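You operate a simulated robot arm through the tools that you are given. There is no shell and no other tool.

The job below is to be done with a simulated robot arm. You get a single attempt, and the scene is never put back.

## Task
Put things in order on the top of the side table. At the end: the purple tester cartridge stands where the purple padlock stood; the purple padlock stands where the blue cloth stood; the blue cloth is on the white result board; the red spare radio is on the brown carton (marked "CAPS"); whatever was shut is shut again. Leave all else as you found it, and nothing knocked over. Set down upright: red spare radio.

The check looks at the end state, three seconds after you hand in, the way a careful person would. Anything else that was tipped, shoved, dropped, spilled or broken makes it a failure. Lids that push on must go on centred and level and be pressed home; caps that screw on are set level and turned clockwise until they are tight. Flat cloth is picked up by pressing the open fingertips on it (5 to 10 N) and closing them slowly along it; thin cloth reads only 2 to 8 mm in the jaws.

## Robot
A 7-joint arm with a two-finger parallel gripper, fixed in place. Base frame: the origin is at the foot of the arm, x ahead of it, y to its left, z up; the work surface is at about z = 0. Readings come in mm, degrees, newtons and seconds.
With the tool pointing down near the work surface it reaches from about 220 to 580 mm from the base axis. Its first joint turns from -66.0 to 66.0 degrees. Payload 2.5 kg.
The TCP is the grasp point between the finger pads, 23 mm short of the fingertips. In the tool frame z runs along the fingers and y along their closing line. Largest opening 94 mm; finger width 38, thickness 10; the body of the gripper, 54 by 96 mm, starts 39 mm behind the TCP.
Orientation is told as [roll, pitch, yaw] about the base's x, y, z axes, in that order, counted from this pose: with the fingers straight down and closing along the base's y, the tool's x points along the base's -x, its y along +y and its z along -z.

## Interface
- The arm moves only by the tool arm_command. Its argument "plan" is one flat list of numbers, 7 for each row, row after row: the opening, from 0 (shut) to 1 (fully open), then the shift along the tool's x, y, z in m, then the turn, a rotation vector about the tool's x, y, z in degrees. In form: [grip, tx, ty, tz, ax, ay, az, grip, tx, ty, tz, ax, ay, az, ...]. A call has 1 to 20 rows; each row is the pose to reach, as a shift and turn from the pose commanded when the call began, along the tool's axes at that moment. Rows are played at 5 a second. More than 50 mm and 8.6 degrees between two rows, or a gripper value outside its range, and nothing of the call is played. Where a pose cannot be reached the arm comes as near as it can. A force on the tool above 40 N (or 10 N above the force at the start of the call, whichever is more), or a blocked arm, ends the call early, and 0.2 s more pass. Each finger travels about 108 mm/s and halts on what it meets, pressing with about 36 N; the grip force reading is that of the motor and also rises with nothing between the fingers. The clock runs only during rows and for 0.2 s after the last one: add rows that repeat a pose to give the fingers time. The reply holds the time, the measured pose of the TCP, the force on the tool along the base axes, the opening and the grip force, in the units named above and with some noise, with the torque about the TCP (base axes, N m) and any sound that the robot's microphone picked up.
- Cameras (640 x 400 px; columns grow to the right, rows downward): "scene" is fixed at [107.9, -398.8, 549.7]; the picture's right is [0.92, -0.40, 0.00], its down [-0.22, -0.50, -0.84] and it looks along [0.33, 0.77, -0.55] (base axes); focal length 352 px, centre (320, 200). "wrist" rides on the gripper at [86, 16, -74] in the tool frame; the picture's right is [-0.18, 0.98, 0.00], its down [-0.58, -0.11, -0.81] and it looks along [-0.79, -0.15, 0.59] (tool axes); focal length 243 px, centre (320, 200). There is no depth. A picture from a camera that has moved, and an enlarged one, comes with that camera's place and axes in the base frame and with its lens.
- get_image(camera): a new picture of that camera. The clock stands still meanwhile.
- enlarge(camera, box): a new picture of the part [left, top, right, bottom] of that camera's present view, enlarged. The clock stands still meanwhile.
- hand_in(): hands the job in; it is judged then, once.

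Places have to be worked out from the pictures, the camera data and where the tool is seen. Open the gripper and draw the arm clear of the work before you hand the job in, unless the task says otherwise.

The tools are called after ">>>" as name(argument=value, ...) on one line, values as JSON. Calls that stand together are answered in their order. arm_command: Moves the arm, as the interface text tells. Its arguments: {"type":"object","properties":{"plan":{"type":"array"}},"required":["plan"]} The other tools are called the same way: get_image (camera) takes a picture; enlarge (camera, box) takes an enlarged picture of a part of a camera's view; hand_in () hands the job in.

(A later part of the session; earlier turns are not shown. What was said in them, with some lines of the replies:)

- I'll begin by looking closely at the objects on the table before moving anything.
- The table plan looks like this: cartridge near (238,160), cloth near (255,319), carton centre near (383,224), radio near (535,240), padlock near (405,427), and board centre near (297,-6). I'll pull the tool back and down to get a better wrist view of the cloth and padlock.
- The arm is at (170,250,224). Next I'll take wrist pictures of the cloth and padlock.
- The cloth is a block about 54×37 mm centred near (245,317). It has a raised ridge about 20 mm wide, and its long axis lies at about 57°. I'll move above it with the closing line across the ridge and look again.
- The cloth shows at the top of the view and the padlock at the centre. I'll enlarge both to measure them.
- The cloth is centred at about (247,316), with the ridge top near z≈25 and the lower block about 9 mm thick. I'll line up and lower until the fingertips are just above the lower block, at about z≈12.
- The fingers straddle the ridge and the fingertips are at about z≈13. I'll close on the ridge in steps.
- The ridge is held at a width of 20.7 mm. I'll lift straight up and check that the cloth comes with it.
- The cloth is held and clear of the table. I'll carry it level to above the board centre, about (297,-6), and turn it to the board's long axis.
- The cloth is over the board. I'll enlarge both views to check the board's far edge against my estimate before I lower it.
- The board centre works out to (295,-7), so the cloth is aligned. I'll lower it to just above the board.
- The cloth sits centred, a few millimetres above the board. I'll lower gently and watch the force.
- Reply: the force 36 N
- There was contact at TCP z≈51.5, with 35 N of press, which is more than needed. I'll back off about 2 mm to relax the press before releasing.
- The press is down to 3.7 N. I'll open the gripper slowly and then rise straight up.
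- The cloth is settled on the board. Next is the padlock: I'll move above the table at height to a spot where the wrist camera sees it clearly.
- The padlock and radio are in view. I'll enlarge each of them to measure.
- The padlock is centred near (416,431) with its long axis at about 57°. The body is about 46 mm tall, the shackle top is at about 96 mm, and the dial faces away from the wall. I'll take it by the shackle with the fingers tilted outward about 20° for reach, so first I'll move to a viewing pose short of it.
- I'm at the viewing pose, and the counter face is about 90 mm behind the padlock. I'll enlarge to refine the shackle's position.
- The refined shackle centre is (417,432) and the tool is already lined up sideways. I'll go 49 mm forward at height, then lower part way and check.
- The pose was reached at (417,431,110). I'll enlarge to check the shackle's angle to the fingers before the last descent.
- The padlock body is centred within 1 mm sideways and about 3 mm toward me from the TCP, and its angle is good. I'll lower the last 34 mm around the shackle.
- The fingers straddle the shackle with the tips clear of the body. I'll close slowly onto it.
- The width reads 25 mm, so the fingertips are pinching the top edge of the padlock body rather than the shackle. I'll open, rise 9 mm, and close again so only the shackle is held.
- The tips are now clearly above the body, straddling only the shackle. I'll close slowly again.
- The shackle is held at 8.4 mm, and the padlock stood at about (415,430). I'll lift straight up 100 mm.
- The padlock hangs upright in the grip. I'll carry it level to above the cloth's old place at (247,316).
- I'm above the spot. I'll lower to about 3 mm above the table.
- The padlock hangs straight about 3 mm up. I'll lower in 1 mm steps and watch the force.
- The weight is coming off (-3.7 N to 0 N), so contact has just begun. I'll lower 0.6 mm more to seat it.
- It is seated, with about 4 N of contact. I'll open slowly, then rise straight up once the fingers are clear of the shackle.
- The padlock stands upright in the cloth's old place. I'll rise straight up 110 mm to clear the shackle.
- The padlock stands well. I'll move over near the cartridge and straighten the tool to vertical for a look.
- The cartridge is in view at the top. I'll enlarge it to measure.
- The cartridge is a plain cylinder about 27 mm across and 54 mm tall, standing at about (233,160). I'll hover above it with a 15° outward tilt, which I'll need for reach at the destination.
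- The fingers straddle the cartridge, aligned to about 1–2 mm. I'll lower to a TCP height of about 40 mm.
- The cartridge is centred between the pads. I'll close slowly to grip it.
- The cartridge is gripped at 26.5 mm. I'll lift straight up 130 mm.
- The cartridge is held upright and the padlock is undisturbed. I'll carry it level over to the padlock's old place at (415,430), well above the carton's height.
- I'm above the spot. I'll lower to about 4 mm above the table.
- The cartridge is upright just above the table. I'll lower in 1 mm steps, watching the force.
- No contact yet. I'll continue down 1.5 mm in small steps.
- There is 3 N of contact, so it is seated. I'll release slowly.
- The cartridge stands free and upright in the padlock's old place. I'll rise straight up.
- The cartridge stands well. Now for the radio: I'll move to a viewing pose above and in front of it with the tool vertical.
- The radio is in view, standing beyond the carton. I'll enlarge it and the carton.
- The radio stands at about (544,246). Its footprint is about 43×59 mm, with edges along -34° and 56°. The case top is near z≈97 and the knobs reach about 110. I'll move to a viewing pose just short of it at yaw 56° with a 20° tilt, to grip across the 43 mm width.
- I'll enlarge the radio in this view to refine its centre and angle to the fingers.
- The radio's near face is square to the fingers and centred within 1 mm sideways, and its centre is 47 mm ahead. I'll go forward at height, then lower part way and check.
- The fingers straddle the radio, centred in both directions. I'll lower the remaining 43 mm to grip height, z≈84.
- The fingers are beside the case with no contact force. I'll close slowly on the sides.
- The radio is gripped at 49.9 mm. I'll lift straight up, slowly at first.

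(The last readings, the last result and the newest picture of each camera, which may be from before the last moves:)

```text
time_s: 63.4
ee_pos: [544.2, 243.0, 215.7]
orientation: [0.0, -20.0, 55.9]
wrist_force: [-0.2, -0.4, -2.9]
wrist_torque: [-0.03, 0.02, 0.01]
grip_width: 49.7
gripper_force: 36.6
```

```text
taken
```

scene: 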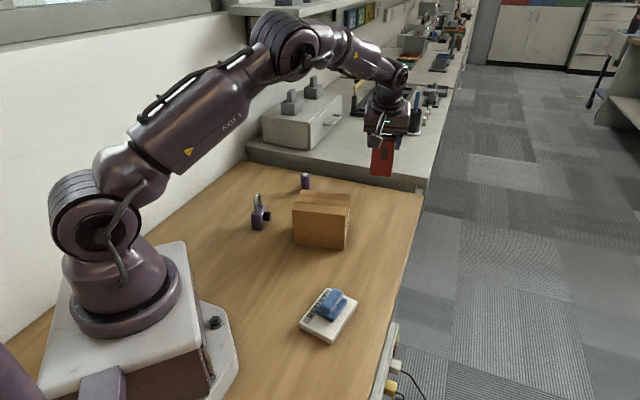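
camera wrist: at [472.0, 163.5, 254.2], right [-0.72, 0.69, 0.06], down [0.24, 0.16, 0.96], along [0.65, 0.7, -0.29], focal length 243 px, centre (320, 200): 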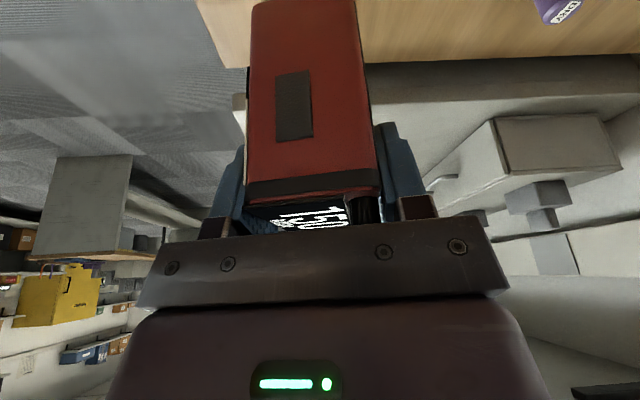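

The radio is held upright. The carton top's centre is at about (377,219) and its edges are parallel to the radio's. I'll carry the radio level over it.

>>> arm_command(plan=[0.3, 0.0177, 0.0208, -0.0064, 0, 0, 0, 0.3, 0.0353, 0.0416, -0.0129, 0, 0, 0, 0.3, 0.053, 0.0624, -0.0193, 0, 0, 0, 0.3, 0.0707, 0.0832, -0.0257, 0, 0, 0, 0.3, 0.0883, 0.104, -0.0322, 0, 0, 0, 0.3, 0.106, 0.1248, -0.0386, 0, 0, 0, 0.3, 0.106, 0.1248, -0.0386, 0, 0, 0, 0.3, 0.106, 0.1248, -0.0386, 0, 0, 0])

>>> get_image(camera="wrist")

>>> enlarge(camera="scene", box=[260, 130, 380, 260])

```text
time_s: 65.2
ee_pos: [377.1, 218.0, 213.4]
orientation: [-0.1, -19.9, 56.0]
wrist_force: [0.1, 0.8, -3.8]
wrist_torque: [-0.02, 0.01, -0.04]
grip_width: 50.3
gripper_force: 35.6
```

```text
taken
camera wrist: at [304.1, 140.6, 252.8], right [-0.72, 0.69, 0.06], down [0.24, 0.16, 0.96], along [0.65, 0.7, -0.28], focal length 243 px, centre (320, 200)
```

wrist: 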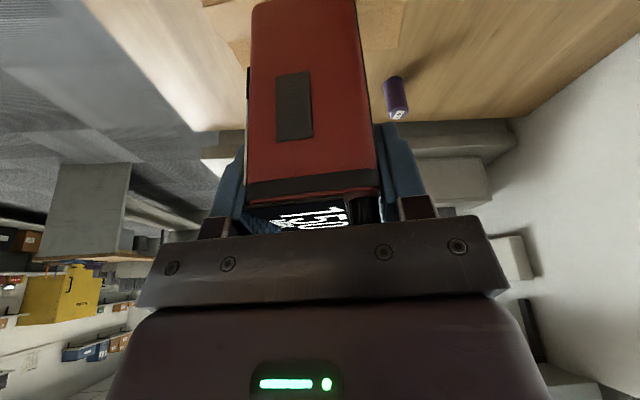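

```text
3.08 times, centred on (320, 195) of scene
camera zoom: at [107.9, -398.8, 549.7], right [0.92, -0.4, 0.0], down [-0.22, -0.5, -0.84], along [0.33, 0.77, -0.55], focal length 1082 px, centre (320, 215)
```

zoom: 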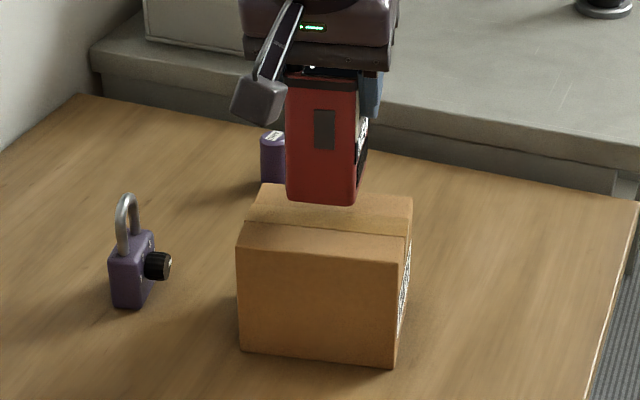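

The radio hangs over the carton. I'll enlarge to compare its footprint with the carton's top edges before lowering.

>>> enlarge(camera="scene", box=[280, 170, 360, 250])

>>> enlarge(camera="wrist", box=[190, 0, 440, 140])

```text
5.00 times, centred on (320, 210) of scene
camera zoom: at [107.9, -398.8, 549.7], right [0.92, -0.4, 0.0], down [-0.22, -0.5, -0.84], along [0.33, 0.77, -0.55], focal length 1759 px, centre (320, 150)
```

zoom: 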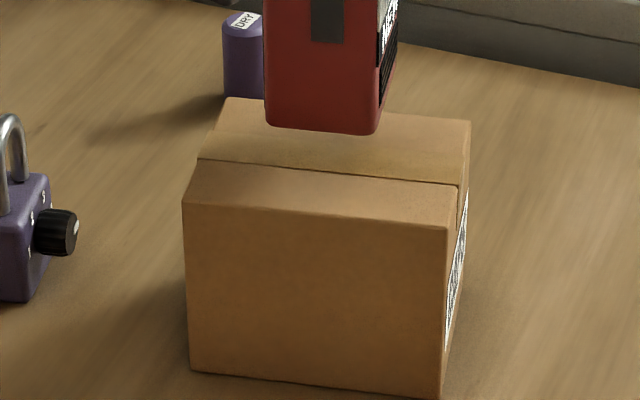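

```text
2.56 times, centred on (315, 70) of wrist
camera zoom: at [304.1, 140.6, 252.8], right [-0.72, 0.69, 0.06], down [0.24, 0.16, 0.96], along [0.65, 0.7, -0.28], focal length 621 px, centre (333, 533)
```

zoom: 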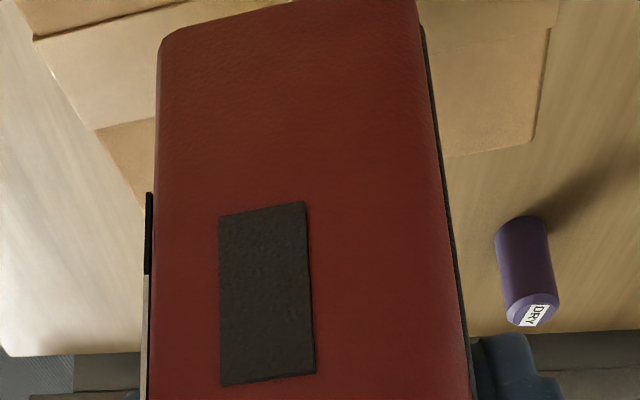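

Comparing both views, the radio should come about 4 mm toward me to centre on the carton top. I'll make that shift and lower to a few millimetres above the carton.

>>> arm_command(plan=[0.3, 0.0038, 0, -0.0014, 0, 0, 0, 0.3, 0.0072, 0, 0.008, 0, 0, 0, 0.3, 0.0106, 0, 0.0174, 0, 0, 0, 0.3, 0.0127, 0, 0.023, 0, 0, 0, 0.3, 0.0127, 0, 0.023, 0, 0, 0, 0.3, 0.0127, 0, 0.023, 0, 0, 0])

>>> enlarge(camera="scene", box=[280, 160, 360, 240])

>>> enlarge(camera="wrist", box=[190, 0, 440, 140])

```text
time_s: 66.6
ee_pos: [374.3, 215.7, 187.2]
orientation: [0.0, -20.0, 56.0]
wrist_force: [-0.2, 0.3, -2.7]
wrist_torque: [0.02, -0.04, 0.0]
grip_width: 49.8
gripper_force: 35.9
```

```text
5.00 times, centred on (320, 200) of scene
camera zoom: at [107.9, -398.8, 549.7], right [0.92, -0.4, 0.0], down [-0.22, -0.5, -0.84], along [0.33, 0.77, -0.55], focal length 1759 px, centre (320, 200)
```

zoom: 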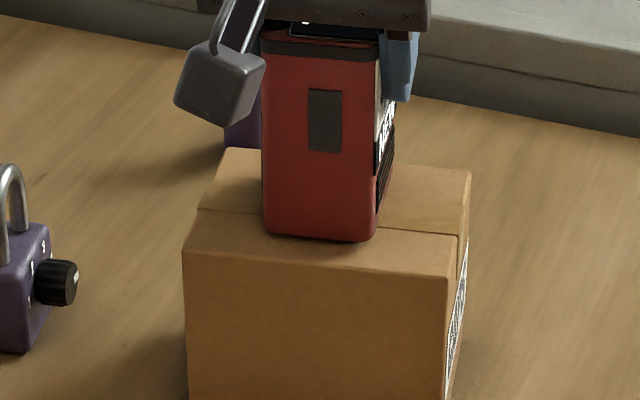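

```text
2.56 times, centred on (315, 70) of wrist
camera zoom: at [301.3, 136.6, 226.3], right [-0.72, 0.69, 0.06], down [0.24, 0.16, 0.96], along [0.65, 0.7, -0.28], focal length 621 px, centre (333, 533)
```

zoom: 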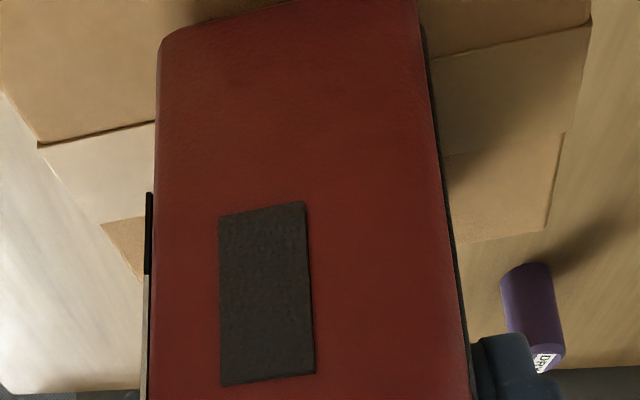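

The radio is now well centred over the carton, with about 15 mm of margin front and back. I'll lower gently in small steps.

>>> arm_command(plan=[0.3, 0.0003, 0, 0.0009, 0, 0, 0, 0.3, 0.0007, 0, 0.0019, 0, 0, 0, 0.3, 0.001, 0, 0.0028, 0, 0, 0, 0.3, 0.0014, 0, 0.0038, 0, 0, 0, 0.3, 0.0014, 0, 0.0038, 0, 0, 0])

```text
time_s: 67.8
ee_pos: [373.6, 215.7, 184.7]
orientation: [0.1, -20.0, 56.0]
wrist_force: [-0.2, -0.2, -3.0]
wrist_torque: [0.01, -0.07, 0.01]
grip_width: 50.0
gripper_force: 36.2
```

No contact yet. I'll keep lowering in 1 mm steps.

>>> arm_command(plan=[0.3, 0.0003, 0, 0.0009, 0, 0, 0, 0.3, 0.0007, 0, 0.0019, 0, 0, 0, 0.3, 0.0007, 0, 0.0019, 0, 0, 0])

>>> enlarge(camera="scene", box=[290, 180, 350, 240])

```text
time_s: 68.6
ee_pos: [373.8, 216.6, 184.3]
orientation: [0.0, -20.2, 56.0]
wrist_force: [-9.0, -7.2, 29.2]
wrist_torque: [-0.2, 0.59, 0.04]
grip_width: 49.8
gripper_force: 36.2
```

```text
6.67 times, centred on (320, 210) of scene
camera zoom: at [107.8, -398.9, 549.6], right [0.92, -0.4, 0.0], down [-0.22, -0.5, -0.84], along [0.33, 0.77, -0.55], focal length 2345 px, centre (320, 133)
```

zoom: 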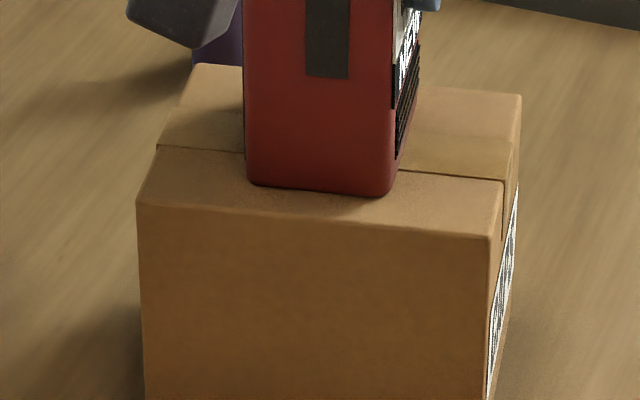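

Contact is made with 29 N of press. I'll back off about 1.6 mm so only a light press remains.

>>> arm_command(plan=[0.3, -0.0003, 0, -0.0008, 0, 0, 0, 0.3, -0.0005, 0, -0.0014, 0, 0, 0, 0.3, -0.0005, 0, -0.0014, 0, 0, 0])

```text
time_s: 69.4
ee_pos: [374.4, 216.8, 183.5]
orientation: [-0.1, -20.3, 56.1]
wrist_force: [-3.9, -1.6, 21.7]
wrist_torque: [0.47, -0.18, 0.08]
grip_width: 49.9
gripper_force: 36.0
```

There is still 21 N. I'll back off a further 0.8 mm and let it settle.

>>> arm_command(plan=[0.3, -0.0002, 0, -0.0004, 0, 0, 0, 0.3, -0.0003, 0, -0.0008, 0, 0, 0, 0.3, -0.0003, 0, -0.0008, 0, 0, 0, 0.3, -0.0003, 0, -0.0008, 0, 0, 0])

```text
time_s: 70.4
ee_pos: [373.8, 215.5, 184.4]
orientation: [-0.1, -20.0, 56.0]
wrist_force: [2.6, 1.3, 4.7]
wrist_torque: [0.28, -0.49, 0.01]
grip_width: 49.7
gripper_force: 35.9
```

Only a light press remains. I'll open the fingers slowly to let the radio settle on the carton.

>>> arm_command(plan=[0.53, 0, 0, 0, 0, 0, 0, 0.55, 0, 0, 0, 0, 0, 0, 0.57, 0, 0, 0, 0, 0, 0, 0.6, 0, 0, 0, 0, 0, 0, 0.65, 0, 0, 0, 0, 0, 0, 0.75, 0, 0, 0, 0, 0, 0, 0.85, 0, 0, 0, 0, 0, 0, 0.85, 0, 0, 0, 0, 0, 0])

>>> get_image(camera="wrist")

>>> enlarge(camera="scene", box=[270, 130, 370, 250])

```text
time_s: 72.2
ee_pos: [373.2, 215.6, 183.5]
orientation: [0.0, -20.1, 56.1]
wrist_force: [0.2, -1.1, 0.2]
wrist_torque: [-0.03, -0.01, 0.01]
grip_width: 79.9
gripper_force: 0.1
```

```text
taken
camera wrist: at [301.6, 137.0, 222.9], right [-0.72, 0.69, 0.06], down [0.24, 0.16, 0.96], along [0.65, 0.7, -0.28], focal length 243 px, centre (320, 200)
```

wrist: 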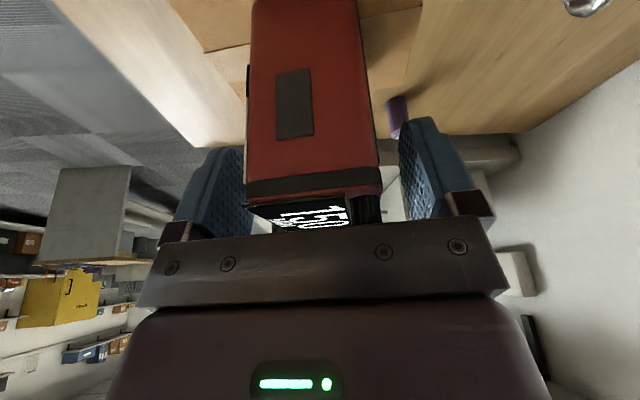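

```text
3.33 times, centred on (320, 190) of scene
camera zoom: at [107.9, -398.8, 549.7], right [0.92, -0.4, 0.0], down [-0.22, -0.5, -0.84], along [0.33, 0.77, -0.55], focal length 1172 px, centre (320, 233)
```

zoom: 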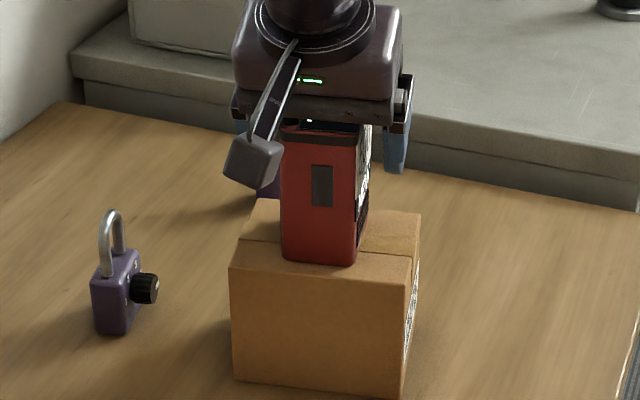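

The radio stands steady on the carton and the fingers are clear of it. I'll rise straight up well above its knobs.

>>> arm_command(plan=[1, 0, 0, 0, 0, 0, 0, 1, -0.0051, 0, -0.0141, 0, 0, 0, 1, -0.0154, 0, -0.0423, 0, 0, 0, 1, -0.0274, 0, -0.0752, 0, 0, 0, 1, -0.041, 0, -0.1128, 0, 0, 0, 1, -0.041, 0, -0.1128, 0, 0, 0])

>>> get_image(camera="scene")

>>> get_image(camera="wrist")

```text
time_s: 73.6
ee_pos: [373.3, 216.4, 305.0]
orientation: [0.0, -20.0, 55.9]
wrist_force: [-0.3, 0.7, 0.2]
wrist_torque: [0.01, -0.01, -0.05]
grip_width: 94.0
gripper_force: 0.1
```

```text
taken
```

scene: 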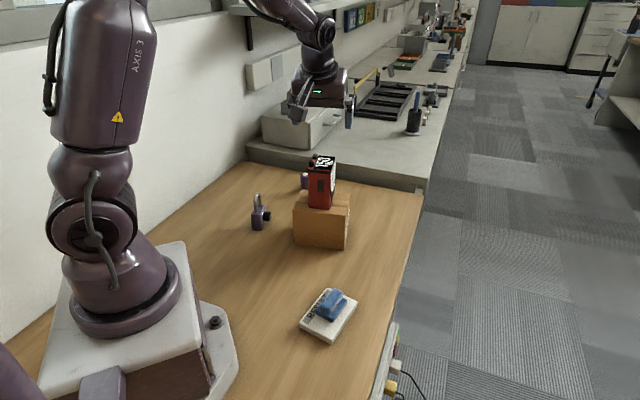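

```text
taken
camera wrist: at [302.4, 137.3, 343.8], right [-0.72, 0.69, 0.06], down [0.24, 0.16, 0.96], along [0.65, 0.7, -0.28], focal length 243 px, centre (320, 200)
```

wrist: 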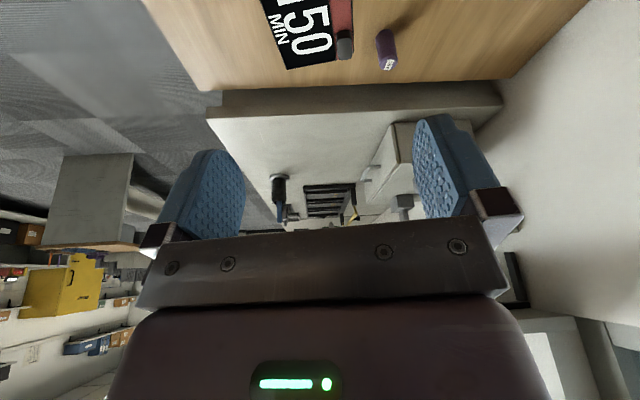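

All four items are placed. I'll draw the arm back toward the base and up, then check everything in close-up.

>>> arm_command(plan=[1, 0.0159, 0.0221, -0.0113, 0, 4, 0, 1, 0.0317, 0.0442, -0.0226, 0, 8, 0, 1, 0.0476, 0.0662, -0.0339, 0, 12, 0, 1, 0.0634, 0.0883, -0.0452, 0, 16, 0, 1, 0.0793, 0.1104, -0.0565, 0, 20, 0, 1, 0.0793, 0.1104, -0.0565, 0, 20, 0])

>>> get_image(camera="scene")

>>> get_image(camera="wrist")

>>> enlarge(camera="scene", box=[240, 140, 360, 260])

>>> enlarge(camera="scene", box=[280, 270, 380, 350])

```text
time_s: 75.0
ee_pos: [230.6, 201.3, 330.7]
orientation: [0.0, 0.0, 56.0]
wrist_force: [-0.1, -0.7, -0.1]
wrist_torque: [-0.03, -0.01, -0.03]
grip_width: 94.1
gripper_force: 0.1
```

```text
taken
```

scene: 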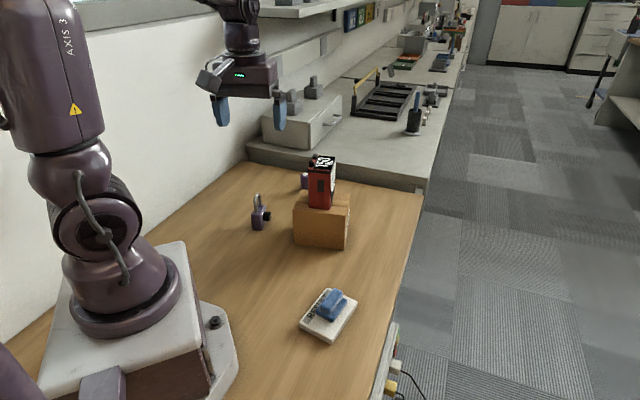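

```text
taken
camera wrist: at [169.7, 139.4, 403.0], right [-0.71, 0.7, 0.0], down [0.42, 0.42, 0.81], along [0.57, 0.57, -0.59], focal length 243 px, centre (320, 200)
```

wrist: 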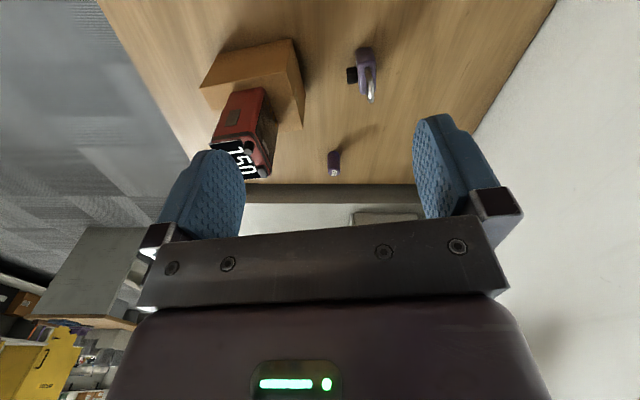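

```text
3.33 times, centred on (300, 200) of scene
camera zoom: at [107.9, -398.8, 549.7], right [0.92, -0.4, 0.0], down [-0.22, -0.5, -0.84], along [0.33, 0.77, -0.55], focal length 1172 px, centre (387, 200)
```

zoom: 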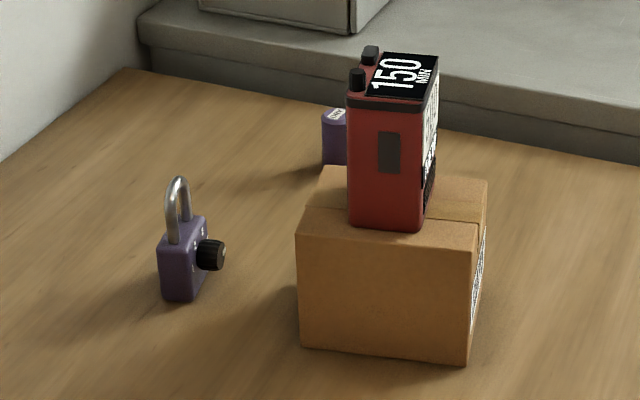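

```text
5.00 times, centred on (330, 310) of scene
camera zoom: at [107.9, -398.8, 549.7], right [0.92, -0.4, 0.0], down [-0.22, -0.5, -0.84], along [0.33, 0.77, -0.55], focal length 1759 px, centre (270, -350)
```

zoom: 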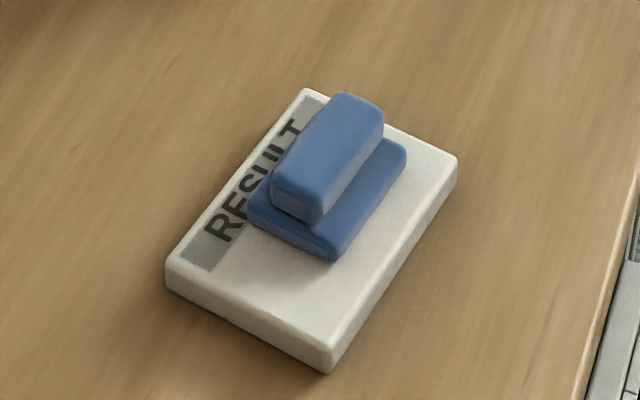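

The close-ups show all four placements upright and centred:
- **Cartridge:** it stands where the padlock was.
- **Padlock:** it stands where the cloth was, still shut.
- **Cloth:** it lies on the board.
- **Radio:** it stands upright on the carton.

The carton and board have not shifted, the gripper is open and the arm is clear, so I'm handing in.

>>> hand_in()

```text
The job is handed in.
```

The job is done and handed in; I haven't seen the result of the check. In the last pictures before handing in:

- **Purple tester cartridge:** stands upright where the padlock stood, within about 5 mm by my estimate.
- **Purple padlock:** stands upright where the cloth stood, within about 6 mm by my estimate. It is still shut.
- **Blue cloth:** lies on the white result board, roughly centred.
- **Red spare radio:** stands upright on the brown "CAPS" carton, roughly 15 mm in from its front and back edges.

The carton and board are where they were at the start, as far as the pictures show. Nothing was tipped or dropped, and I opened nothing that was shut. The gripper was open and the arm drawn clear when I handed in.

Three contacts were rougher than planned:

- **Cloth:** I pressed it onto the board with about 35 N before backing off.
- **Radio:** I pressed it onto the carton with about 29 N before backing off.
- **Padlock:** my first grip caught the top edge of its body instead of the shackle, so I opened and gripped again higher.

I saw no damage from any of these in the pictures afterwards.
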